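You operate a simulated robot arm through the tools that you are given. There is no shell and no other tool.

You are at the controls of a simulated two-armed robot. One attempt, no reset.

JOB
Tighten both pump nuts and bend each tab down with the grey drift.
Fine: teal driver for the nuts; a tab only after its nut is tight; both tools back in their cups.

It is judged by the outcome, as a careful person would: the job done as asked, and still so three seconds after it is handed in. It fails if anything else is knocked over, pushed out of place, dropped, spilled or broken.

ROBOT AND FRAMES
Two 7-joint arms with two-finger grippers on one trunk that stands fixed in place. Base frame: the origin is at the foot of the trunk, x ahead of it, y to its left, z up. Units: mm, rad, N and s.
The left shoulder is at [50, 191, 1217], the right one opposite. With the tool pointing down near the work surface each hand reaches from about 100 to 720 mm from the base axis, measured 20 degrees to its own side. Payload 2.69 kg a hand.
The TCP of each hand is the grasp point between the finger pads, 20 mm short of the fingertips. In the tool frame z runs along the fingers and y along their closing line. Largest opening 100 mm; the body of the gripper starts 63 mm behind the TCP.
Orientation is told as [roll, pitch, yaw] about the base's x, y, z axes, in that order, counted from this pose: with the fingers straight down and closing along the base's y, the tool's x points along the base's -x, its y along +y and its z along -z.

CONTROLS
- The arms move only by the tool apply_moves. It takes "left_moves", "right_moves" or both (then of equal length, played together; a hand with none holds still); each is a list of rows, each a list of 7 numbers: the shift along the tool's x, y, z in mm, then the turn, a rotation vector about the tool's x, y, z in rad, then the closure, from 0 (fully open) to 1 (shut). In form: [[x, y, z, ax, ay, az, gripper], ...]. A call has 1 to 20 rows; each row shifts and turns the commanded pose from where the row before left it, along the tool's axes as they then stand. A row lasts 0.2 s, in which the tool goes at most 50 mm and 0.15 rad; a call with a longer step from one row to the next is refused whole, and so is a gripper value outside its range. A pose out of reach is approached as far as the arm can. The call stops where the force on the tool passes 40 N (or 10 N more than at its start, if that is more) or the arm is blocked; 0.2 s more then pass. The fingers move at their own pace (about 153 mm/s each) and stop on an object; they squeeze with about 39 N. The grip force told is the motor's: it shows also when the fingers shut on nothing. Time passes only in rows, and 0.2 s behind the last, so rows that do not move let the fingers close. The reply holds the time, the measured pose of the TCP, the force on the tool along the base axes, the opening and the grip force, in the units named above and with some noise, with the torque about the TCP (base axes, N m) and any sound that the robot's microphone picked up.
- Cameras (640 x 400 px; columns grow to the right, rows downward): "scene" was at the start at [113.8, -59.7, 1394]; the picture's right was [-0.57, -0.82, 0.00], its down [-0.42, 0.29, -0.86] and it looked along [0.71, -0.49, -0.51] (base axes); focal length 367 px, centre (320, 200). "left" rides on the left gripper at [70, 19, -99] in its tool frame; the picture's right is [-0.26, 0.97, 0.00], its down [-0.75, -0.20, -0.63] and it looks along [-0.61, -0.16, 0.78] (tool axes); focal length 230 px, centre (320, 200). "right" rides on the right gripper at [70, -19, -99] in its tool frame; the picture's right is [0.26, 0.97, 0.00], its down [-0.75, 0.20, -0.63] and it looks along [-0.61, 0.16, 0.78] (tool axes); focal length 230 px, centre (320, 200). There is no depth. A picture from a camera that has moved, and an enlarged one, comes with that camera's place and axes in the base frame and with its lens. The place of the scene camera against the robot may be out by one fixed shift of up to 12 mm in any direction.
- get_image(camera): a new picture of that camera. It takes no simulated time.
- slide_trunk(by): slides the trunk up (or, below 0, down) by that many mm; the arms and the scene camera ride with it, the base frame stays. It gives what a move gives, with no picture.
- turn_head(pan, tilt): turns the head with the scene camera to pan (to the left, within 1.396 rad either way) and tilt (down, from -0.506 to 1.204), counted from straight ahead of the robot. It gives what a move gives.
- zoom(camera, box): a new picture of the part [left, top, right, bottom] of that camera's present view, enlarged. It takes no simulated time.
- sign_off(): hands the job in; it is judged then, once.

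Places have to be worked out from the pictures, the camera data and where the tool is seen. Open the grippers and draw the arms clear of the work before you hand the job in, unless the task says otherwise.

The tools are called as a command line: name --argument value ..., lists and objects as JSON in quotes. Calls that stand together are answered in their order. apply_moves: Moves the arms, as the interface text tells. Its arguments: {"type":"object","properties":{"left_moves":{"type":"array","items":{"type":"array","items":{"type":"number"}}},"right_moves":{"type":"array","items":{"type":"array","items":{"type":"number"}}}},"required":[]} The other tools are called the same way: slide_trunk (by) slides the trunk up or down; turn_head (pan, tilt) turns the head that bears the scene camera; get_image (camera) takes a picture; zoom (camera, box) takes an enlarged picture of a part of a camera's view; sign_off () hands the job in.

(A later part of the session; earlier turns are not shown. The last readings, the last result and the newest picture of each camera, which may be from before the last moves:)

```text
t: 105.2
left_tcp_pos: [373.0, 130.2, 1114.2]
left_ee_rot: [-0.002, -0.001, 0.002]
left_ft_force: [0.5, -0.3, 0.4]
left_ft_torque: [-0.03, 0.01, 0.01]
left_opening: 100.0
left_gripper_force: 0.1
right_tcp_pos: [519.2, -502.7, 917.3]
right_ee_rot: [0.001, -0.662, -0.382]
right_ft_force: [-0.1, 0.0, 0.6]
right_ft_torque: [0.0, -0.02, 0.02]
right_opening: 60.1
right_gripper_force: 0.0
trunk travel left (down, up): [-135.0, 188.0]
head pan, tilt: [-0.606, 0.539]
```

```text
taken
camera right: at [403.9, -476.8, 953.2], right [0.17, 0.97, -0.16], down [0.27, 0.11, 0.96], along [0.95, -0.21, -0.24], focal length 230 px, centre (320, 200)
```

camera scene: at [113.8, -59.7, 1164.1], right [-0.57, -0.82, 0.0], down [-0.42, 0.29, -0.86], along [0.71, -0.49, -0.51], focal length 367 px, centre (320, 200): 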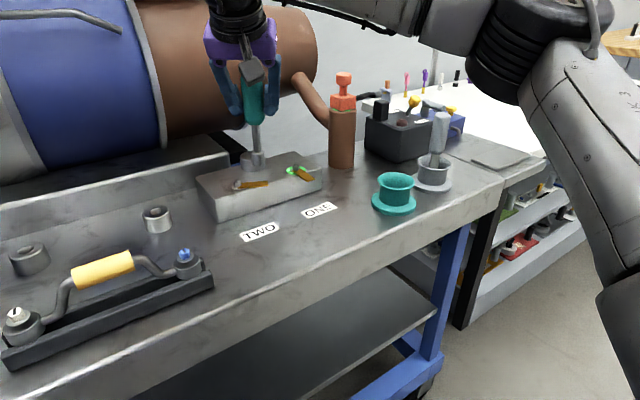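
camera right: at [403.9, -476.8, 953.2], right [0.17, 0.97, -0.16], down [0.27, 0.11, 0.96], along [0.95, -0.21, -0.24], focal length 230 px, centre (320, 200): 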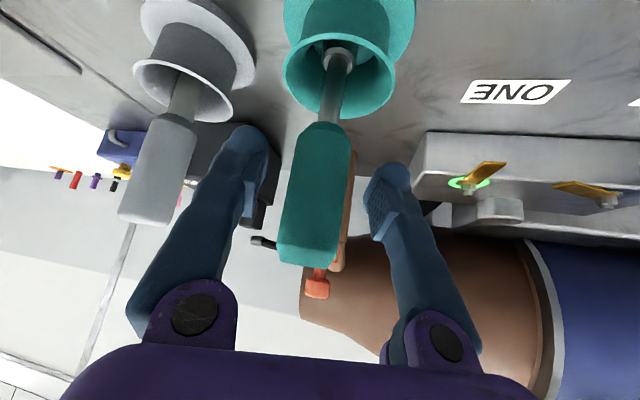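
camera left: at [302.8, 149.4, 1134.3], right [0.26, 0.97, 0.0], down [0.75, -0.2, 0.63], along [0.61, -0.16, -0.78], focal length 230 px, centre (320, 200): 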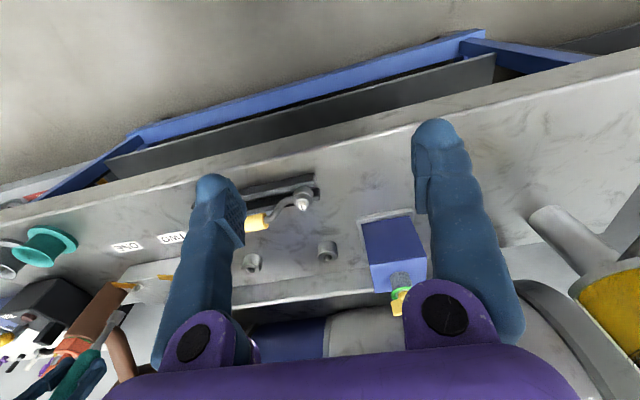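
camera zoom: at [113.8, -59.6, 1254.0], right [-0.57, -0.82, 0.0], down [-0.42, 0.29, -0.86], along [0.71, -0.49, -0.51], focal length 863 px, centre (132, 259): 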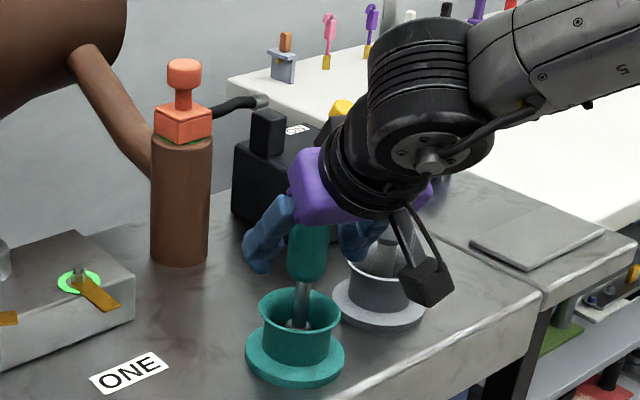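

The hand now leans 38° with the driver still upright between the fingers. Closing.

apply_moves --right_moves '[[0, 0, 0, 0, 0, 0, 0.6], [0, 0, 0, 0, 0, 0, 1], [0, 0, 0, 0, 0, 0, 1], [0, 0, 0, 0, 0, 0, 1]]'

apply_moves --right_moves '[[-6.1, 0, -7.9, 0, 0, 0, 1], [-15.3, 0, -19.75, 0, 0, 0, 1], [-15.3, 0, -19.75, 0, 0, 0, 1], [-15.3, 0, -19.75, 0, 0, 0, 1], [-9.2, 0, -11.85, 0, 0, 0, 1], [0, 0, 0, 0, 0, 0, 1]]'

get_image --camera "right"

zoom --camera "scene" --box '[350, 70, 450, 260]'

```text
t: 106.2
left_tcp_pos: [372.3, 130.9, 1113.9]
left_ee_rot: [0.001, -0.001, 0.003]
left_ft_force: [1.2, 1.2, 0.6]
left_ft_torque: [0.0, 0.01, 0.01]
left_opening: 100.2
left_gripper_force: 0.0
right_tcp_pos: [520.0, -502.3, 918.2]
right_ee_rot: [0.002, -0.659, -0.384]
right_ft_force: [0.3, -1.1, 0.3]
right_ft_torque: [-0.11, 0.02, -0.01]
right_opening: 30.2
right_gripper_force: 39.3
trunk travel left (down, up): [-135.0, 188.0]
head pan, tilt: [-0.606, 0.539]
```

```text
t: 107.6
left_tcp_pos: [371.4, 131.0, 1115.1]
left_ee_rot: [-0.002, 0.0, 0.002]
left_ft_force: [-0.6, -0.1, 0.5]
left_ft_torque: [0.01, 0.0, -0.01]
left_opening: 100.1
left_gripper_force: 0.1
right_tcp_pos: [518.2, -503.8, 1016.1]
right_ee_rot: [0.001, -0.659, -0.383]
right_ft_force: [-0.3, 0.0, -2.2]
right_ft_torque: [0.04, 0.02, -0.03]
right_opening: 30.1
right_gripper_force: 39.1
trunk travel left (down, up): [-135.0, 188.0]
head pan, tilt: [-0.606, 0.539]
```

```text
taken
camera right: at [401.8, -476.9, 1051.9], right [0.17, 0.97, -0.16], down [0.27, 0.11, 0.96], along [0.95, -0.21, -0.24], focal length 230 px, centre (320, 200)
```

right: 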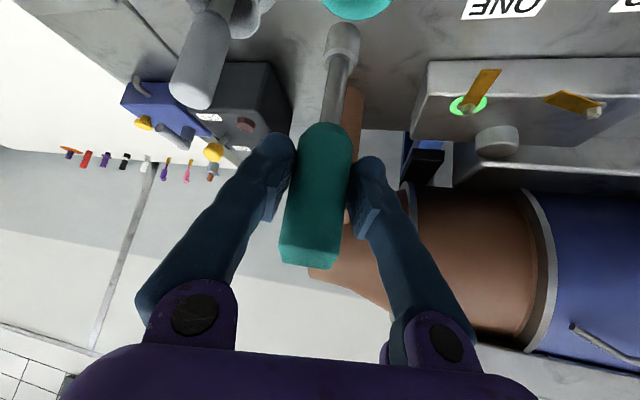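

```text
2.11 times, centred on (400, 165) of scene
camera zoom: at [114.0, -59.9, 1254.0], right [-0.57, -0.82, 0.0], down [-0.42, 0.29, -0.86], along [0.71, -0.49, -0.51], focal length 772 px, centre (152, 274)
```

zoom: 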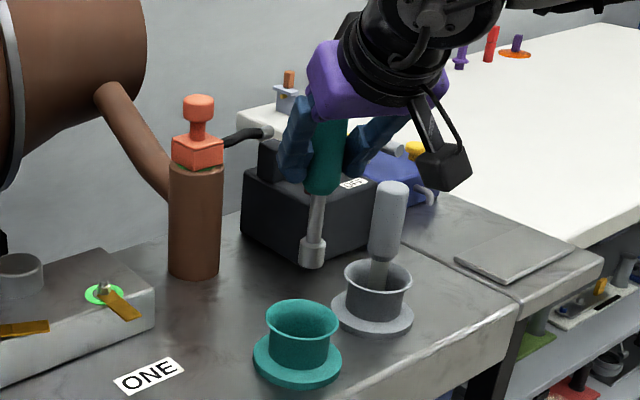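

The driver is vertical in the leaned grip. Carrying it over toward nut TWO.

apply_moves --right_moves '[[-3.1, 36.8, 2.4, 0, 0, 0, 1], [-3.1, 36.8, 2.4, 0, 0, 0, 1], [-3.1, 36.8, 2.4, 0, 0, 0, 1], [-3.1, 36.8, 2.4, 0, 0, 0, 1], [-3.1, 36.8, 2.4, 0, 0, 0, 1], [-3.1, 36.8, 2.4, 0, 0, 0, 1], [-3.1, 36.8, 2.4, 0, 0, 0, 1], [0, 0, 0, 0, 0, 0, 1]]'

```text
t: 109.4
left_tcp_pos: [371.1, 130.6, 1115.4]
left_ee_rot: [-0.003, 0.001, 0.001]
left_ft_force: [-1.0, 0.2, -0.2]
left_ft_torque: [0.01, -0.02, -0.02]
left_opening: 100.1
left_gripper_force: 0.1
right_tcp_pos: [639.7, -274.9, 1019.4]
right_ee_rot: [0.001, -0.661, -0.385]
right_ft_force: [-0.1, -0.1, -3.2]
right_ft_torque: [0.01, 0.02, 0.02]
right_opening: 29.9
right_gripper_force: 38.5
trunk travel left (down, up): [-135.0, 188.0]
head pan, tilt: [-0.606, 0.539]
```

apply_moves --right_moves '[[-7.3, 22, 5.7, 0, 0, 0, 1], [0, 0, 0, 0.0797, 0, 0.1027, 1], [0, 0, 0, 0.0797, 0, 0.1027, 1]]'

```text
t: 110.2
left_tcp_pos: [372.1, 130.4, 1114.8]
left_ee_rot: [0.001, 0.001, 0.001]
left_ft_force: [-0.4, 0.4, 0.7]
left_ft_torque: [0.04, -0.02, 0.02]
left_opening: 99.9
left_gripper_force: 0.0
right_tcp_pos: [642.7, -273.0, 1019.8]
right_ee_rot: [0.005, -0.66, -0.646]
right_ft_force: [-0.4, -0.2, -2.3]
right_ft_torque: [0.02, 0.01, -0.04]
right_opening: 29.7
right_gripper_force: 39.1
right hand out of reach, approached as far as the arm can: row 2, 3
trunk travel left (down, up): [-135.0, 188.0]
head pan, tilt: [-0.606, 0.539]
```

The clockwise limit barely changed (about -0.4). I'll check whether this lean gives more counter-clockwise range instead.

apply_moves --right_moves '[[0, 0, 0, -0.0797, 0, -0.1027, 1], [0, 0, 0, -0.0797, 0, -0.1027, 1], [0, 0, 0, -0.0797, 0, -0.1027, 1], [0, 0, 0, -0.0797, 0, -0.1027, 1], [0, 0, 0, -0.0797, 0, -0.1027, 1], [0, 0, 0, -0.0797, 0, -0.1027, 1], [0, 0, 0, 0, 0, 0, 1]]'

```text
t: 111.8
left_tcp_pos: [371.3, 130.2, 1113.9]
left_ee_rot: [-0.001, 0.0, 0.003]
left_ft_force: [-0.3, 0.0, 0.0]
left_ft_torque: [0.01, -0.03, -0.02]
left_opening: 100.1
left_gripper_force: 0.1
right_tcp_pos: [642.1, -273.0, 1018.2]
right_ee_rot: [0.0, -0.662, 0.138]
right_ft_force: [-0.4, 0.0, -2.4]
right_ft_torque: [0.0, 0.02, -0.04]
right_opening: 29.5
right_gripper_force: 39.1
trunk travel left (down, up): [-135.0, 188.0]
head pan, tilt: [-0.606, 0.539]
```

apply_moves --right_moves '[[-12.9, 12.9, 10.0, 0, 0, 0, 1], [0, 0, 0, -0.0797, 0, -0.1027, 1], [0, 0, 0, -0.0797, 0, -0.1027, 1], [0, 0, 0, 0, 0, 0, 1]]'

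```text
t: 112.8
left_tcp_pos: [371.4, 130.5, 1115.9]
left_ee_rot: [0.001, 0.0, 0.001]
left_ft_force: [0.1, 0.6, -0.1]
left_ft_torque: [0.01, 0.0, 0.02]
left_opening: 99.7
left_gripper_force: 0.1
right_tcp_pos: [657.6, -256.8, 1018.2]
right_ee_rot: [0.001, -0.661, 0.397]
right_ft_force: [-0.8, 0.3, -2.5]
right_ft_torque: [0.0, 0.04, 0.01]
right_opening: 29.7
right_gripper_force: 39.3
trunk travel left (down, up): [-135.0, 188.0]
head pan, tilt: [-0.606, 0.539]
```

apply_moves --right_moves '[[0, 0, 0, -0.0797, 0, -0.1027, 1], [0, 0, 0, 0, 0, 0, 1]]'

```text
t: 113.4
left_tcp_pos: [371.5, 129.8, 1114.2]
left_ee_rot: [0.0, 0.0, 0.004]
left_ft_force: [-0.5, -0.9, -0.9]
left_ft_torque: [0.03, -0.02, 0.01]
left_opening: 99.9
left_gripper_force: 0.0
right_tcp_pos: [652.7, -248.1, 1016.4]
right_ee_rot: [0.004, -0.659, 0.512]
right_ft_force: [0.0, 0.5, -2.0]
right_ft_torque: [-0.03, 0.02, -0.02]
right_opening: 29.7
right_gripper_force: 38.5
right hand out of reach, approached as far as the arm can: row 1
trunk travel left (down, up): [-135.0, 188.0]
head pan, tilt: [-0.606, 0.539]
```

The usable range here is about -0.4 to +0.48. That is enough with a few strokes, since the nut turns freely until tight. I'll set yaw to about +0.36 and go over nut TWO.

apply_moves --right_moves '[[0, 0, 0, 0.0909, 0, 0.117, 1], [0, 0, 0, 0, 0, 0, 1]]'

```text
t: 114.0
left_tcp_pos: [372.6, 129.3, 1115.6]
left_ee_rot: [0.0, 0.0, 0.003]
left_ft_force: [-0.2, -0.1, 1.0]
left_ft_torque: [0.02, 0.0, 0.02]
left_opening: 99.8
left_gripper_force: 0.1
right_tcp_pos: [654.4, -249.6, 1014.6]
right_ee_rot: [0.0, -0.662, 0.379]
right_ft_force: [0.0, 0.0, -2.8]
right_ft_torque: [-0.01, -0.02, 0.02]
right_opening: 29.6
right_gripper_force: 38.9
trunk travel left (down, up): [-135.0, 188.0]
head pan, tilt: [-0.606, 0.539]
```

I'll move over nut TWO and also turn the left hand by about -0.65 rad so its camera looks straight at the block between its fingers.

apply_moves --right_moves '[[5.83, -8.58, 5.6, 0, 0, 0, 1], [0, 0, 0, 0, 0, 0, 1], [0, 0, 0, 0, 0, 0, 1], [0, 0, 0, 0, 0, 0, 1], [0, 0, 0, 0, 0, 0, 1]]' --left_moves '[[0, 0, 0, 0, 0, 0.13, 0], [0, 0, 0, 0, 0, 0.13, 0], [0, 0, 0, 0, 0, 0.13, 0], [0, 0, 0, 0, 0, 0.13, 0], [0, 0, 0, 0, 0, 0.13, 0]]'

get_image --camera "left"

get_image --camera "right"

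zoom --camera "scene" --box '[200, 150, 300, 230]'

```text
t: 115.2
left_tcp_pos: [371.7, 130.2, 1114.0]
left_ee_rot: [0.0, -0.001, -0.652]
left_ft_force: [-0.6, 0.6, -0.5]
left_ft_torque: [-0.01, 0.02, -0.01]
left_opening: 100.0
left_gripper_force: 0.0
right_tcp_pos: [656.4, -258.0, 1007.7]
right_ee_rot: [0.002, -0.662, 0.378]
right_ft_force: [-0.6, 0.4, -2.8]
right_ft_torque: [-0.04, 0.03, 0.0]
right_opening: 29.6
right_gripper_force: 38.5
trunk travel left (down, up): [-135.0, 188.0]
head pan, tilt: [-0.606, 0.539]
```

```text
taken
camera left: at [328.0, 188.2, 1213.0], right [0.79, 0.61, 0.0], down [0.48, -0.61, 0.63], along [0.39, -0.5, -0.78], focal length 230 px, centre (320, 200)
```

left: 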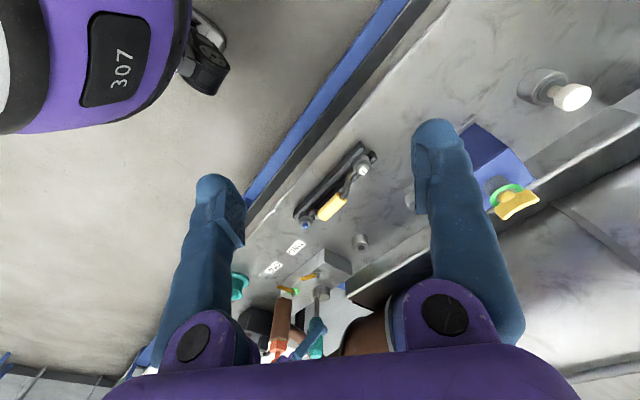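

```text
taken
camera right: at [554.1, -317.5, 1042.5], right [-0.55, 0.82, -0.16], down [0.12, 0.26, 0.96], along [0.83, 0.51, -0.24], focal length 230 px, centre (320, 200)
```

right: 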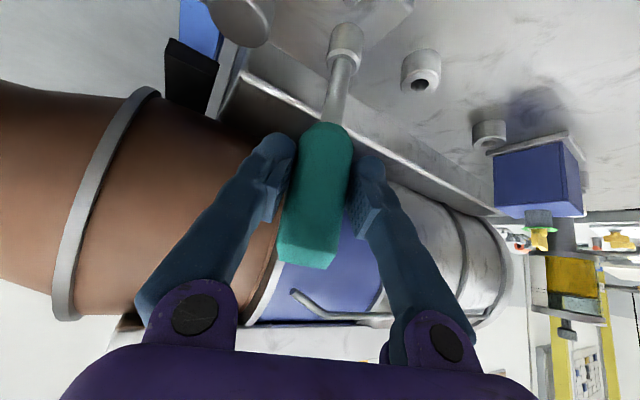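

```text
5.00 times, centred on (250, 190) of scene
camera zoom: at [114.1, -59.8, 1254.0], right [-0.57, -0.82, 0.0], down [-0.42, 0.29, -0.86], along [0.71, -0.49, -0.51], focal length 1833 px, centre (670, 250)
```

zoom: 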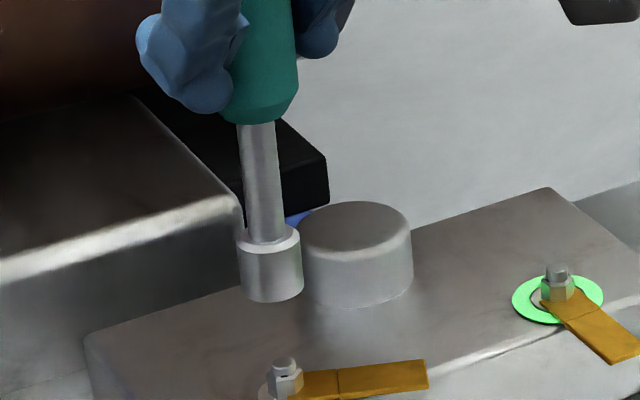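

The left camera now sees the block between its fingers. I'll zoom all three views for alignment on nut TWO.

zoom --camera "left" --box '[280, 250, 360, 300]'

zoom --camera "scene" --box '[230, 190, 290, 235]'

zoom --camera "right" --box '[290, 0, 390, 80]'

```text
8.00 times, centred on (320, 275) of left
camera zoom: at [328.0, 188.2, 1213.0], right [0.79, 0.61, 0.0], down [0.48, -0.61, 0.63], along [0.39, -0.5, -0.78], focal length 1841 px, centre (320, -400)
```

zoom: 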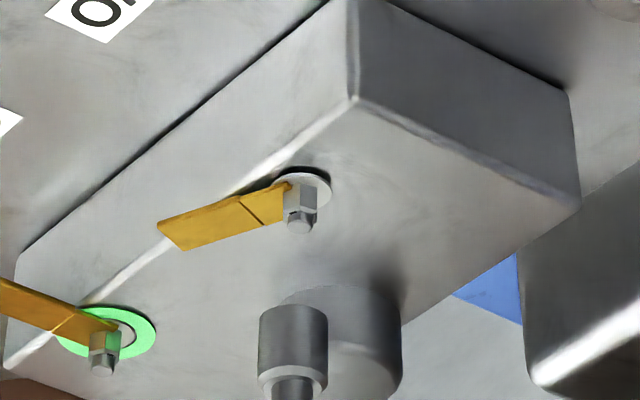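

```text
8.89 times, centred on (260, 212) of scene
camera zoom: at [114.1, -59.8, 1254.0], right [-0.57, -0.82, 0.0], down [-0.42, 0.29, -0.86], along [0.71, -0.49, -0.51], focal length 3259 px, centre (853, 89)
```

zoom: 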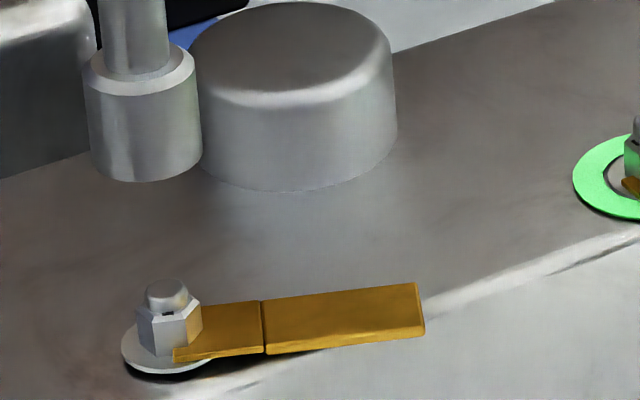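

```text
5.00 times, centred on (340, 40) of right
camera zoom: at [554.1, -317.5, 1042.5], right [-0.55, 0.82, -0.16], down [0.12, 0.26, 0.96], along [0.83, 0.51, -0.24], focal length 1150 px, centre (220, 1000)
```

zoom: 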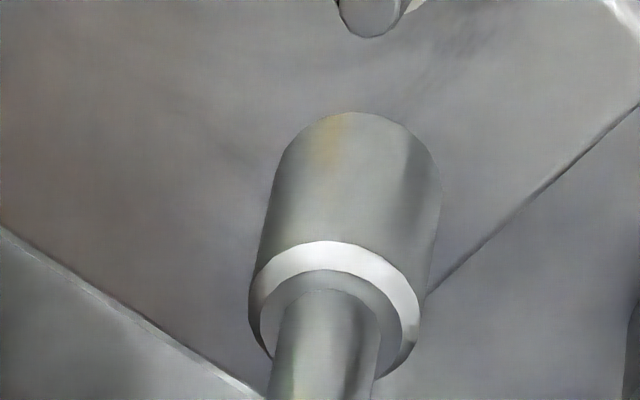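

The tip is nearly over nut TWO; combined views put the nut at about (+2.0,-1.3) mm from the tip. I'll shift and lower 22 mm, then recheck.

apply_moves --right_moves '[[6.2, -1.0, 9.1, 0, 0, 0, 1], [6.2, -0.95, 9.1, 0, 0, 0, 1], [0, 0, 0, 0, 0, 0, 1]]'

zoom --camera "left" --box '[290, 255, 350, 293]'

zoom --camera "scene" --box '[230, 190, 290, 235]'

zoom --camera "right" --box '[290, 0, 390, 80]'

```text
t: 116.0
left_tcp_pos: [372.5, 130.1, 1113.9]
left_ee_rot: [-0.001, 0.001, -0.647]
left_ft_force: [0.3, -1.1, -1.3]
left_ft_torque: [-0.01, 0.04, 0.01]
left_opening: 99.9
left_gripper_force: 0.0
right_tcp_pos: [658.1, -259.0, 983.8]
right_ee_rot: [0.001, -0.661, 0.378]
right_ft_force: [-0.1, 0.7, -2.7]
right_ft_torque: [0.02, 0.0, 0.0]
right_opening: 29.3
right_gripper_force: 39.2
trunk travel left (down, up): [-135.0, 188.0]
head pan, tilt: [-0.606, 0.539]
```

```text
10.53 times, centred on (320, 274) of left
camera zoom: at [327.9, 188.1, 1213.0], right [0.79, 0.61, 0.0], down [0.48, -0.61, 0.63], along [0.39, -0.5, -0.78], focal length 2422 px, centre (320, -579)
```

zoom: 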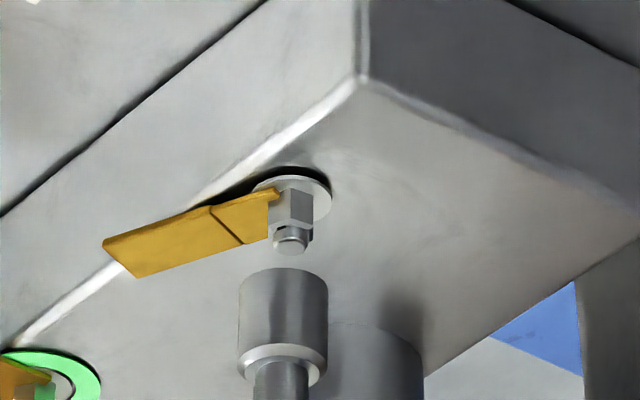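

```text
8.89 times, centred on (260, 212) of scene
camera zoom: at [114.0, -59.7, 1254.0], right [-0.57, -0.82, 0.0], down [-0.42, 0.29, -0.86], along [0.71, -0.49, -0.51], focal length 3259 px, centre (853, 89)
```

zoom: 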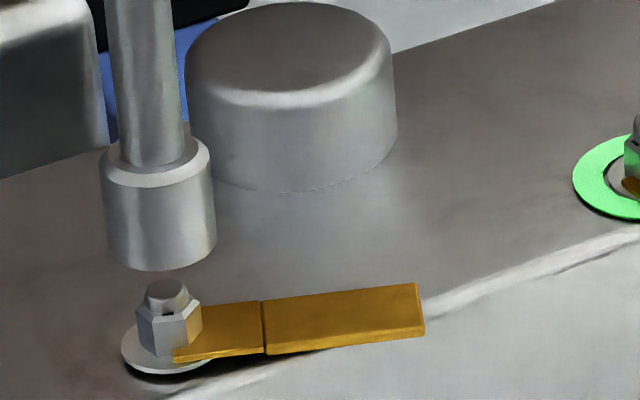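

```text
5.00 times, centred on (340, 40) of right
camera zoom: at [555.4, -318.9, 1019.8], right [-0.55, 0.82, -0.16], down [0.12, 0.26, 0.96], along [0.83, 0.51, -0.24], focal length 1150 px, centre (220, 1000)
```

zoom: 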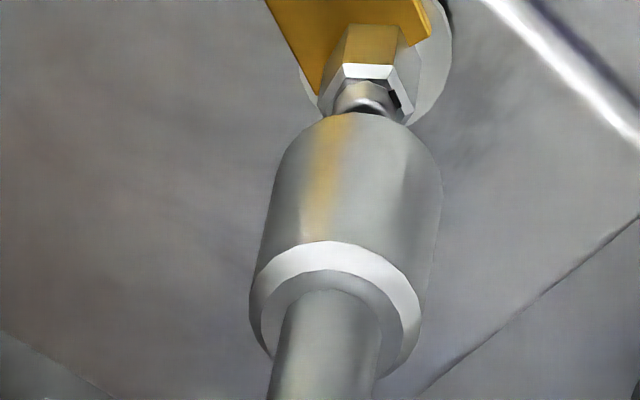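

Close: best-fit offset of the nut from the tip is about (+1.0,+0.3) mm. I'll apply that and lower 6 mm.

apply_moves --right_moves '[[2.87, -0.09, 5.37, 0, 0, 0, 1], [0, 0, 0, 0, 0, 0, 1]]'

zoom --camera "left" --box '[300, 263, 340, 288]'

zoom --camera "scene" --box '[235, 200, 275, 230]'

zoom --camera "right" --box '[300, 0, 380, 50]'

```text
t: 116.6
left_tcp_pos: [372.4, 130.2, 1113.5]
left_ee_rot: [0.001, 0.001, -0.648]
left_ft_force: [0.7, -0.3, 0.2]
left_ft_torque: [0.04, -0.01, -0.01]
left_opening: 100.0
left_gripper_force: 0.0
right_tcp_pos: [657.7, -258.8, 979.6]
right_ee_rot: [0.001, -0.66, 0.379]
right_ft_force: [-0.3, -0.8, -2.7]
right_ft_torque: [-0.03, -0.03, -0.01]
right_opening: 29.5
right_gripper_force: 39.7
trunk travel left (down, up): [-135.0, 188.0]
head pan, tilt: [-0.606, 0.539]
```

```text
16.00 times, centred on (320, 276) of left
camera zoom: at [327.9, 188.1, 1213.0], right [0.79, 0.61, 0.0], down [0.48, -0.61, 0.63], along [0.39, -0.5, -0.78], focal length 3681 px, centre (320, -1008)
```

zoom: 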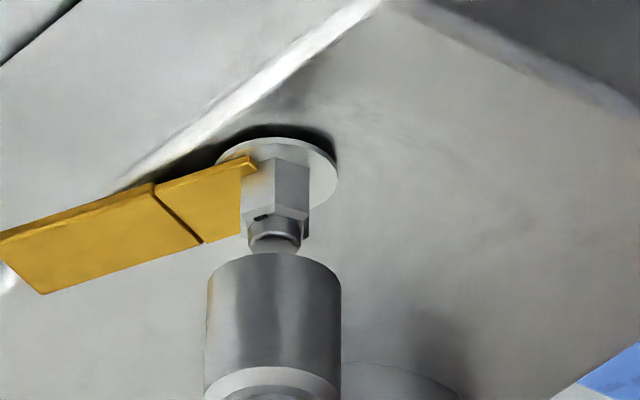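

```text
13.33 times, centred on (255, 215) of scene
camera zoom: at [114.0, -59.8, 1254.0], right [-0.57, -0.82, 0.0], down [-0.42, 0.29, -0.86], along [0.71, -0.49, -0.51], focal length 4888 px, centre (1187, 0)
```

zoom: 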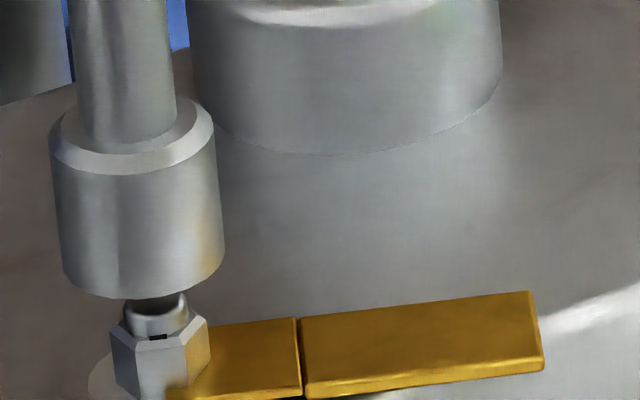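

```text
8.00 times, centred on (340, 25) of right
camera zoom: at [556.6, -317.8, 1015.3], right [-0.55, 0.82, -0.16], down [0.12, 0.26, 0.96], along [0.83, 0.51, -0.24], focal length 1841 px, centre (160, 1600)
```

zoom: 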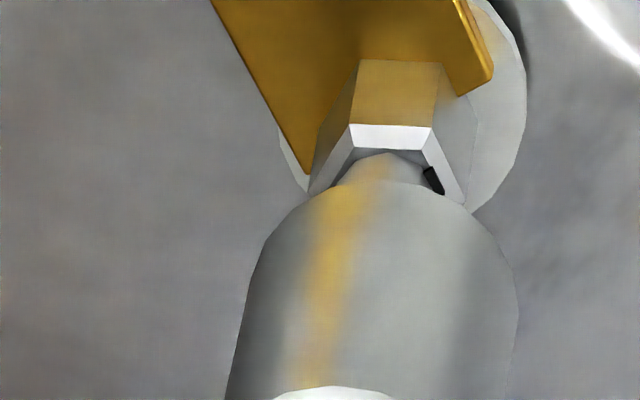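

Clear views: remaining offset is about (+0.6,-0.9) mm. I'll correct that and lower 5 mm, which should take the stud into the socket.

apply_moves --right_moves '[[-0.18, -1.06, 0.14, 0, 0, 0, 1], [1.84, 0, 2.37, 0, 0, 0, 1], [1.23, 0, 1.58, 0, 0, 0, 1], [0, 0, 0, 0, 0, 0, 1]]'

zoom --camera "left" --box '[300, 263, 340, 288]'

zoom --camera "scene" --box '[235, 200, 275, 230]'

zoom --camera "right" --box '[300, 0, 380, 50]'

```text
t: 117.6
left_tcp_pos: [371.3, 130.2, 1115.3]
left_ee_rot: [0.0, 0.0, -0.646]
left_ft_force: [0.0, -0.4, -0.5]
left_ft_torque: [-0.03, -0.02, 0.01]
left_opening: 100.0
left_gripper_force: 0.1
right_tcp_pos: [659.0, -259.2, 975.3]
right_ee_rot: [0.002, -0.661, 0.379]
right_ft_force: [0.4, -0.3, -2.0]
right_ft_torque: [0.0, 0.0, -0.04]
right_opening: 29.5
right_gripper_force: 38.9
trunk travel left (down, up): [-135.0, 188.0]
head pan, tilt: [-0.606, 0.539]
```

```text
16.00 times, centred on (320, 276) of left
camera zoom: at [327.9, 188.1, 1213.0], right [0.79, 0.62, 0.0], down [0.48, -0.61, 0.63], along [0.39, -0.5, -0.78], focal length 3681 px, centre (320, -1008)
```

zoom: 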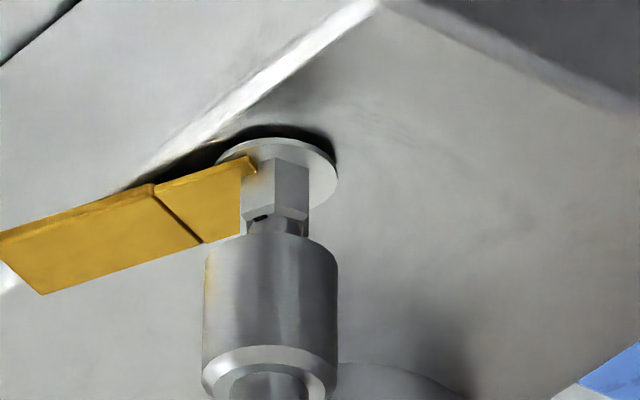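

```text
13.33 times, centred on (255, 215) of scene
camera zoom: at [114.0, -59.8, 1254.0], right [-0.57, -0.82, 0.0], down [-0.42, 0.29, -0.86], along [0.71, -0.49, -0.51], focal length 4888 px, centre (1187, 0)
```

zoom: 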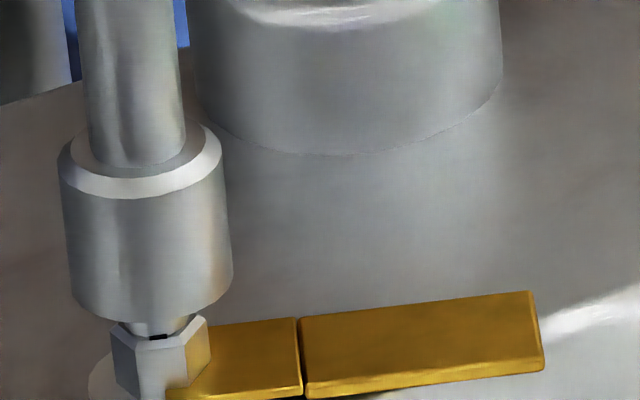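

```text
8.00 times, centred on (340, 25) of right
camera zoom: at [556.7, -318.9, 1011.0], right [-0.55, 0.82, -0.16], down [0.12, 0.26, 0.96], along [0.83, 0.51, -0.24], focal length 1841 px, centre (160, 1600)
```

zoom: 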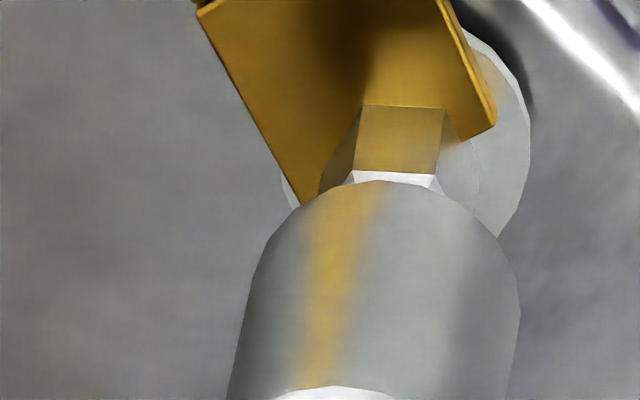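

apply_moves --right_moves '[[-0.34, -0.28, 0.26, 0, 0, 0, 1], [1.23, 0, 1.58, 0, 0, 0, 1], [1.23, 0, 1.58, 0, 0, 0, 1], [0, 0, 0, 0, 0, 0, 1]]'

zoom --camera "left" --box '[300, 263, 340, 288]'

zoom --camera "scene" --box '[235, 200, 275, 230]'

```text
t: 118.6
left_tcp_pos: [371.1, 129.9, 1114.1]
left_ee_rot: [0.0, 0.0, -0.649]
left_ft_force: [0.1, 0.9, -0.9]
left_ft_torque: [-0.01, -0.04, -0.06]
left_opening: 100.0
left_gripper_force: 0.0
right_tcp_pos: [659.1, -257.2, 971.5]
right_ee_rot: [0.002, -0.662, 0.379]
right_ft_force: [0.6, -0.2, -1.6]
right_ft_torque: [-0.01, 0.0, -0.02]
right_opening: 29.4
right_gripper_force: 38.9
trunk travel left (down, up): [-135.0, 188.0]
head pan, tilt: [-0.606, 0.539]
```

```text
16.00 times, centred on (320, 276) of left
camera zoom: at [327.9, 188.1, 1213.0], right [0.79, 0.61, 0.0], down [0.48, -0.61, 0.63], along [0.39, -0.5, -0.78], focal length 3681 px, centre (320, -1008)
```

zoom: 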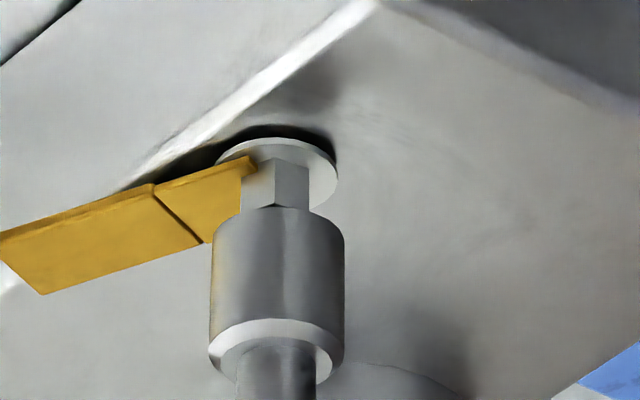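

```text
13.33 times, centred on (255, 215) of scene
camera zoom: at [114.0, -59.8, 1254.0], right [-0.57, -0.82, 0.0], down [-0.42, 0.29, -0.86], along [0.71, -0.49, -0.51], focal length 4888 px, centre (1187, 0)
```

zoom: 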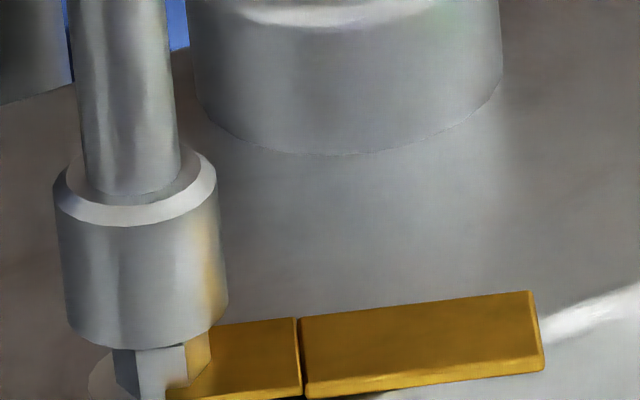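

apply_moves --right_moves '[[0.33, -1.34, -0.26, 0, 0, 0, 1], [1.23, 0, 1.58, 0, 0, 0, 1], [0, 0, 0, 0, 0, 0, 1]]'

zoom --camera "left" --box '[300, 263, 340, 288]'

zoom --camera "scene" --box '[235, 200, 275, 230]'

```text
t: 119.4
left_tcp_pos: [372.0, 129.6, 1114.0]
left_ee_rot: [0.001, 0.001, -0.648]
left_ft_force: [-0.5, 0.4, -0.3]
left_ft_torque: [-0.01, 0.03, -0.01]
left_opening: 100.0
left_gripper_force: 0.0
right_tcp_pos: [658.6, -259.0, 970.1]
right_ee_rot: [0.002, -0.66, 0.378]
right_ft_force: [-0.7, 0.1, -1.9]
right_ft_torque: [-0.03, 0.0, -0.01]
right_opening: 29.3
right_gripper_force: 39.3
trunk travel left (down, up): [-135.0, 188.0]
head pan, tilt: [-0.606, 0.539]
```

```text
16.00 times, centred on (320, 276) of left
camera zoom: at [327.9, 188.1, 1213.0], right [0.79, 0.61, 0.0], down [0.48, -0.61, 0.63], along [0.39, -0.5, -0.78], focal length 3681 px, centre (320, -1008)
```

zoom: 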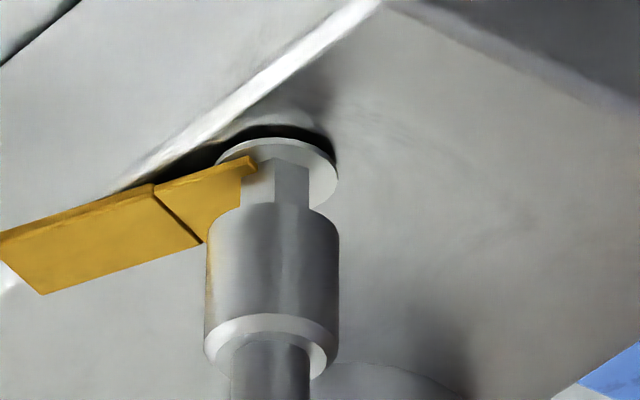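

```text
13.33 times, centred on (255, 215) of scene
camera zoom: at [114.0, -59.8, 1254.0], right [-0.57, -0.82, 0.0], down [-0.42, 0.29, -0.86], along [0.71, -0.49, -0.51], focal length 4888 px, centre (1187, 0)
```

zoom: 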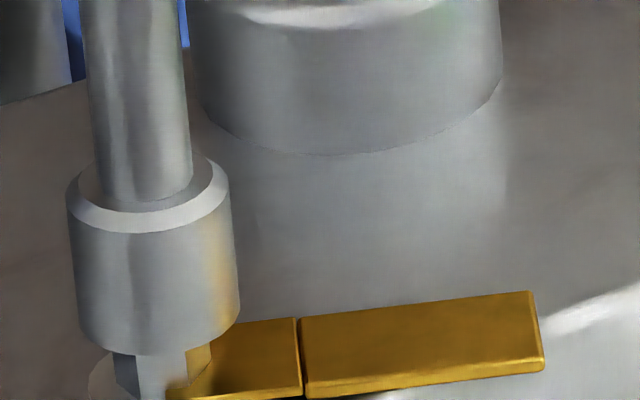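

Aligned in both views now. Lowering onto the nut.

apply_moves --right_moves '[[1.23, 0, 1.58, 0, 0, 0, 1], [1.23, 0, 1.58, 0, 0, 0, 1], [0, 0, 0, 0, 0, 0, 1]]'

zoom --camera "left" --box '[300, 263, 340, 288]'

zoom --camera "scene" --box '[235, 200, 275, 230]'

```text
t: 120.2
left_tcp_pos: [372.0, 129.7, 1114.8]
left_ee_rot: [0.001, 0.0, -0.648]
left_ft_force: [-0.4, 0.3, 0.2]
left_ft_torque: [-0.02, 0.0, -0.01]
left_opening: 99.9
left_gripper_force: 0.2
right_tcp_pos: [659.9, -260.4, 965.6]
right_ee_rot: [0.002, -0.662, 0.379]
right_ft_force: [-0.3, -0.2, -3.7]
right_ft_torque: [-0.02, -0.02, 0.0]
right_opening: 29.6
right_gripper_force: 38.9
trunk travel left (down, up): [-135.0, 188.0]
head pan, tilt: [-0.606, 0.539]
```

```text
16.00 times, centred on (320, 276) of left
camera zoom: at [327.9, 188.1, 1213.0], right [0.79, 0.61, 0.0], down [0.48, -0.61, 0.63], along [0.39, -0.5, -0.78], focal length 3681 px, centre (320, -1008)
```

zoom: 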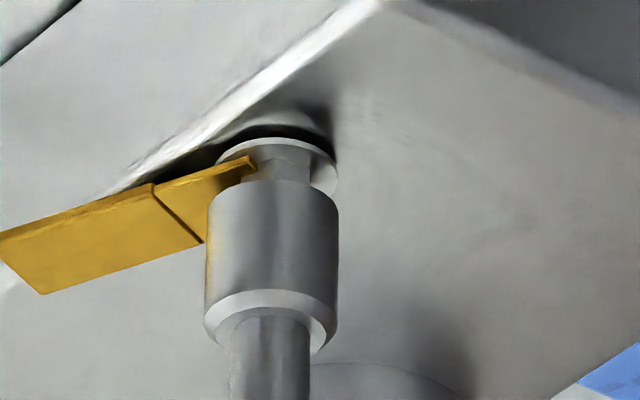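

```text
13.33 times, centred on (255, 215) of scene
camera zoom: at [114.0, -59.8, 1254.0], right [-0.57, -0.82, 0.0], down [-0.42, 0.29, -0.86], along [0.71, -0.49, -0.51], focal length 4888 px, centre (1187, 0)
```

zoom: 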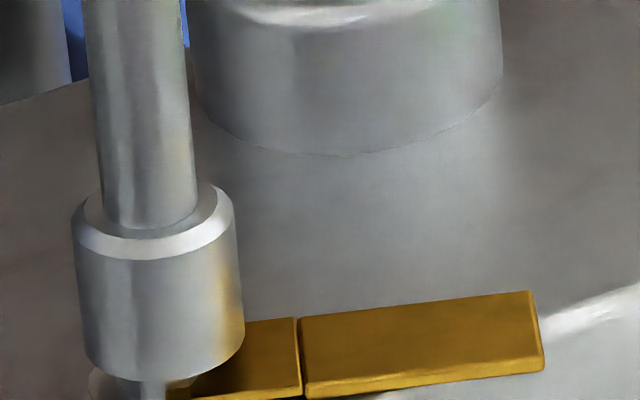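

No contact yet, and the socket is well down over the nut, so the hex appears aligned this time. A little lower still.

apply_moves --right_moves '[[1.23, 0, 1.58, 0, 0, 0, 1], [1.23, 0, 1.58, 0, 0, 0, 1], [0, 0, 0, 0, 0, 0, 1]]'

zoom --camera "left" --box '[300, 263, 340, 288]'

```text
t: 121.0
left_tcp_pos: [372.4, 129.3, 1113.6]
left_ee_rot: [-0.001, -0.001, -0.647]
left_ft_force: [-0.5, 0.5, 0.2]
left_ft_torque: [0.0, -0.01, -0.01]
left_opening: 100.1
left_gripper_force: 0.0
right_tcp_pos: [658.6, -260.8, 960.0]
right_ee_rot: [0.002, -0.66, 0.379]
right_ft_force: [-0.1, 0.6, -2.6]
right_ft_torque: [-0.03, 0.01, 0.01]
right_opening: 29.3
right_gripper_force: 39.1
trunk travel left (down, up): [-135.0, 188.0]
head pan, tilt: [-0.606, 0.539]
```

```text
16.00 times, centred on (320, 276) of left
camera zoom: at [327.9, 188.1, 1213.0], right [0.79, 0.61, 0.0], down [0.48, -0.61, 0.63], along [0.39, -0.5, -0.78], focal length 3681 px, centre (320, -1008)
```

zoom: 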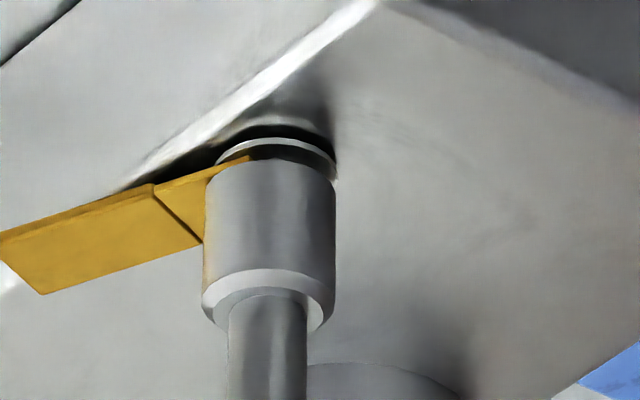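

Fully engaged over the hex at TCP z 960. I'll turn clockwise in 0.12 rad steps with a small compensating shift, and monitor.

apply_moves --right_moves '[[0.3, 0, -0.23, 0.0736, 0, 0.0948, 1], [0.3, -0.05, -0.23, 0.0736, 0, 0.0948, 1]]'

zoom --camera "left" --box '[300, 263, 340, 288]'

```text
t: 121.6
left_tcp_pos: [371.4, 130.9, 1113.8]
left_ee_rot: [0.001, 0.001, -0.648]
left_ft_force: [0.7, -0.6, 0.2]
left_ft_torque: [-0.01, -0.06, 0.02]
left_opening: 99.9
left_gripper_force: 0.0
right_tcp_pos: [658.2, -260.2, 961.0]
right_ee_rot: [0.004, -0.661, 0.137]
right_ft_force: [-0.5, 1.8, -2.3]
right_ft_torque: [0.11, 0.07, 0.03]
right_opening: 29.6
right_gripper_force: 39.0
trunk travel left (down, up): [-135.0, 188.0]
head pan, tilt: [-0.606, 0.539]
```

```text
16.00 times, centred on (320, 276) of left
camera zoom: at [327.8, 188.3, 1213.0], right [0.79, 0.61, 0.0], down [0.48, -0.61, 0.63], along [0.39, -0.5, -0.78], focal length 3681 px, centre (320, -1008)
```

zoom: 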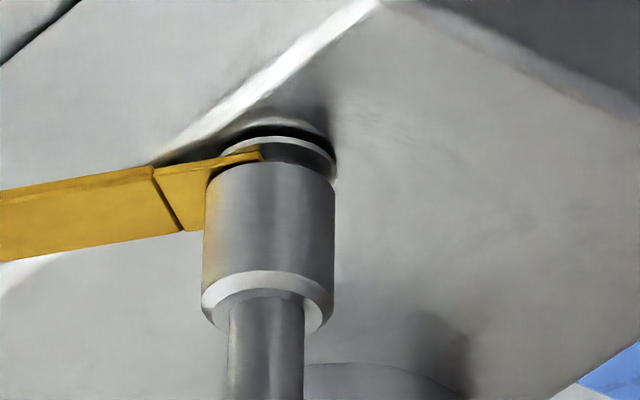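

The tab is turning with it and forces are small. Continuing to near the limit at yaw about -0.34.

apply_moves --right_moves '[[0.3, 0.2, -0.23, 0.0736, 0, 0.0948, 1], [0.28, 0.1, -0.22, 0.0736, 0, 0.0948, 1], [0.28, -0.1, -0.22, 0.0736, 0, 0.0948, 1]]'

zoom --camera "left" --box '[290, 255, 350, 293]'

```text
t: 122.4
left_tcp_pos: [372.2, 130.6, 1114.9]
left_ee_rot: [0.0, -0.001, -0.649]
left_ft_force: [0.9, -0.2, -0.2]
left_ft_torque: [0.03, 0.03, 0.01]
left_opening: 99.8
left_gripper_force: 0.1
right_tcp_pos: [658.4, -259.0, 959.7]
right_ee_rot: [0.003, -0.66, -0.227]
right_ft_force: [-2.5, 5.7, -4.5]
right_ft_torque: [0.49, 0.23, 0.03]
right_opening: 29.4
right_gripper_force: 38.8
trunk travel left (down, up): [-135.0, 188.0]
head pan, tilt: [-0.606, 0.539]
```

```text
10.53 times, centred on (320, 274) of left
camera zoom: at [327.9, 188.5, 1212.9], right [0.79, 0.61, 0.0], down [0.48, -0.61, 0.63], along [0.39, -0.5, -0.78], focal length 2422 px, centre (320, -579)
```

zoom: 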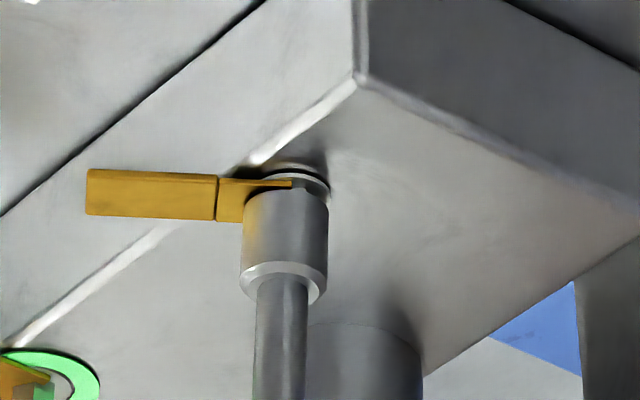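

Side force grew to about 6 N, so I'll shift to relieve it and then turn one more step.

apply_moves --right_moves '[[0.69, 1.13, -0.54, 0, 0, 0, 1], [0, 0, 0, 0.0797, 0, 0.1027, 1], [0, 0, 0, 0, 0, 0, 1]]'

zoom --camera "left" --box '[290, 255, 350, 293]'

```text
t: 123.2
left_tcp_pos: [371.5, 130.6, 1114.8]
left_ee_rot: [-0.002, 0.001, -0.648]
left_ft_force: [-0.8, -0.9, 0.1]
left_ft_torque: [0.05, 0.01, 0.02]
left_opening: 99.7
left_gripper_force: 0.1
right_tcp_pos: [658.1, -257.4, 961.6]
right_ee_rot: [0.003, -0.662, -0.353]
right_ft_force: [0.2, 4.5, -1.3]
right_ft_torque: [0.41, 0.06, 0.0]
right_opening: 29.3
right_gripper_force: 39.1
trunk travel left (down, up): [-135.0, 188.0]
head pan, tilt: [-0.606, 0.539]
```

```text
10.53 times, centred on (320, 274) of left
camera zoom: at [327.8, 188.5, 1213.0], right [0.79, 0.61, 0.0], down [0.48, -0.61, 0.63], along [0.39, -0.5, -0.78], focal length 2422 px, centre (320, -579)
```

zoom: 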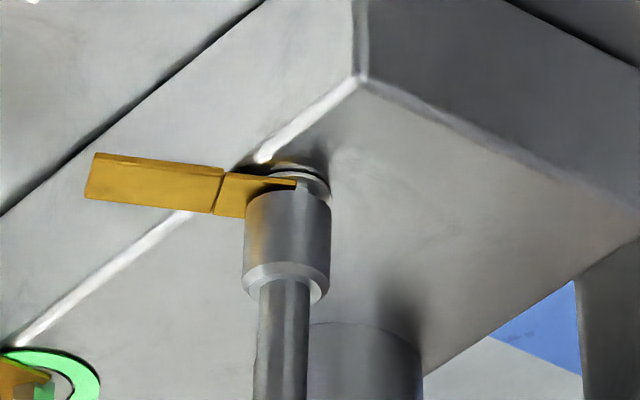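

The wrist is at its limit here with the tab turned about halfway. I'll lift 20 mm, swing back counter-clockwise to about +0.42, and take another stroke.

apply_moves --right_moves '[[-6.15, 0, -7.9, 0, 0, 0, 1], [-6.15, 0, -7.9, 0, 0, 0, 1], [0, 0, 0, -0.0797, 0, -0.1027, 1], [0, 0, 0, -0.0797, 0, -0.1027, 1], [0, 0, 0, -0.0797, 0, -0.1027, 1], [0, 0, 0, -0.0797, 0, -0.1027, 1], [0, 0, 0, -0.0797, 0, -0.1027, 1], [0, 0, 0, -0.0797, 0, -0.1027, 1], [0, 0, 0, 0, 0, 0, 1]]'

zoom --camera "left" --box '[300, 263, 340, 288]'

zoom --camera "scene" --box '[235, 200, 275, 230]'

zoom --camera "right" --box '[300, 0, 380, 50]'

```text
t: 125.2
left_tcp_pos: [371.7, 130.1, 1113.8]
left_ee_rot: [0.001, -0.002, -0.647]
left_ft_force: [0.0, -0.1, 0.0]
left_ft_torque: [0.02, -0.02, -0.03]
left_opening: 99.9
left_gripper_force: 0.1
right_tcp_pos: [658.0, -259.3, 980.3]
right_ee_rot: [0.002, -0.662, 0.428]
right_ft_force: [0.6, 0.2, -1.8]
right_ft_torque: [-0.04, 0.02, 0.03]
right_opening: 29.5
right_gripper_force: 39.0
trunk travel left (down, up): [-135.0, 188.0]
head pan, tilt: [-0.606, 0.539]
```

```text
16.00 times, centred on (320, 276) of left
camera zoom: at [327.8, 188.2, 1213.0], right [0.79, 0.61, 0.0], down [0.48, -0.61, 0.63], along [0.39, -0.5, -0.78], focal length 3681 px, centre (320, -1008)
```

zoom: 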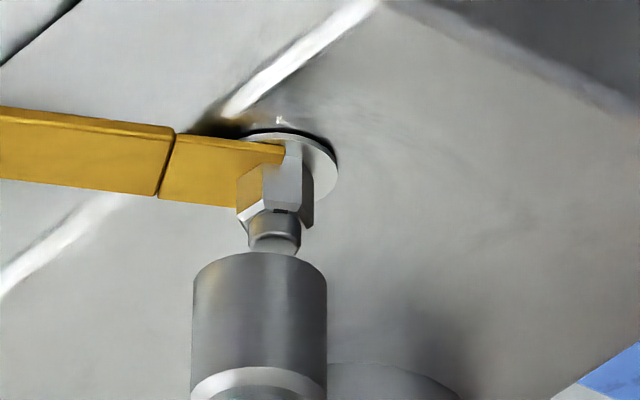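

```text
13.33 times, centred on (255, 215) of scene
camera zoom: at [114.0, -59.7, 1254.0], right [-0.57, -0.82, 0.0], down [-0.42, 0.29, -0.86], along [0.71, -0.49, -0.51], focal length 4888 px, centre (1187, 0)
```

zoom: 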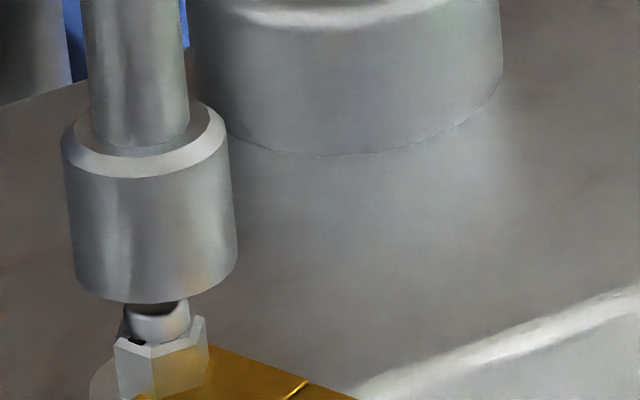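

```text
8.00 times, centred on (340, 25) of right
camera zoom: at [558.9, -324.4, 1015.9], right [-0.59, 0.79, -0.16], down [0.1, 0.27, 0.96], along [0.8, 0.55, -0.24], focal length 1841 px, centre (160, 1600)
```

zoom: 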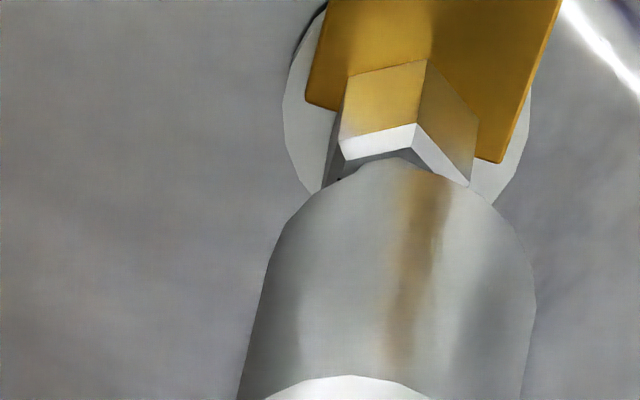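

The tab is about halfway. The nut is about (+2.1,+0.2) mm from the tip now; I'll correct and lower 8 mm.

apply_moves --right_moves '[[-1.57, -0.69, 1.22, 0, 0, 0, 1], [2.45, 0, 3.15, 0, 0, 0, 1], [2.45, 0, 3.15, 0, 0, 0, 1], [0, 0, 0, 0, 0, 0, 1]]'

zoom --camera "left" --box '[300, 263, 340, 288]'

zoom --camera "scene" --box '[235, 200, 275, 230]'

zoom --camera "right" --box '[300, 0, 380, 50]'

```text
t: 126.2
left_tcp_pos: [372.0, 130.1, 1114.7]
left_ee_rot: [0.0, 0.0, -0.648]
left_ft_force: [0.9, 0.0, 0.5]
left_ft_torque: [-0.01, 0.03, 0.01]
left_opening: 100.0
left_gripper_force: 0.1
right_tcp_pos: [659.4, -259.9, 973.1]
right_ee_rot: [0.001, -0.661, 0.427]
right_ft_force: [0.4, 0.4, -2.6]
right_ft_torque: [0.03, -0.02, -0.06]
right_opening: 29.1
right_gripper_force: 39.7
trunk travel left (down, up): [-135.0, 188.0]
head pan, tilt: [-0.606, 0.539]
```

```text
16.00 times, centred on (320, 276) of left
camera zoom: at [327.9, 188.1, 1213.0], right [0.79, 0.61, 0.0], down [0.48, -0.61, 0.63], along [0.39, -0.5, -0.78], focal length 3681 px, centre (320, -1008)
```

zoom: 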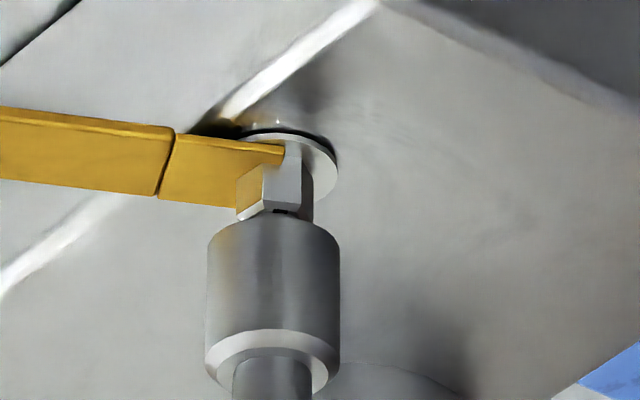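

```text
13.33 times, centred on (255, 215) of scene
camera zoom: at [114.0, -59.8, 1254.0], right [-0.57, -0.82, 0.0], down [-0.42, 0.29, -0.86], along [0.71, -0.49, -0.51], focal length 4888 px, centre (1187, 0)
```

zoom: 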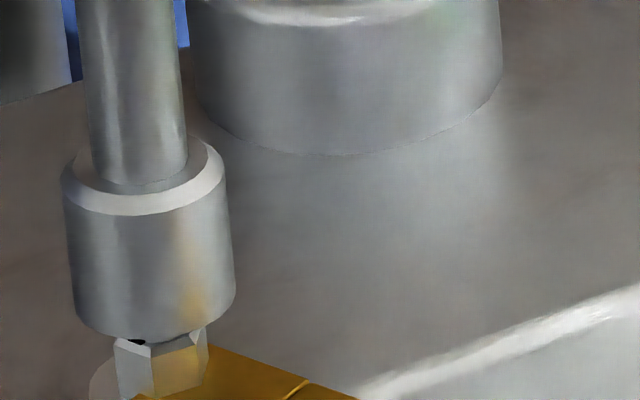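

```text
8.00 times, centred on (340, 25) of right
camera zoom: at [561.9, -324.6, 1008.0], right [-0.59, 0.79, -0.16], down [0.1, 0.27, 0.96], along [0.8, 0.55, -0.24], focal length 1841 px, centre (160, 1600)
```

zoom: 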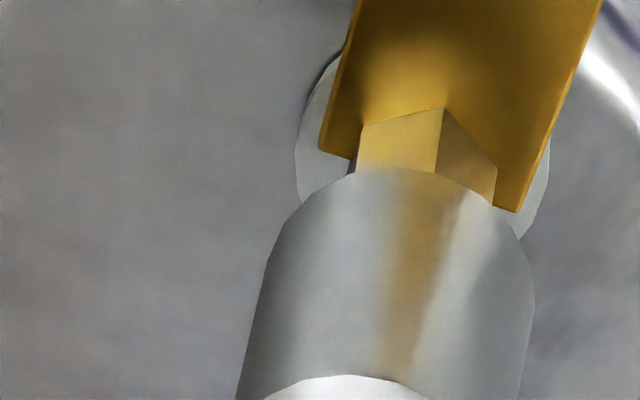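

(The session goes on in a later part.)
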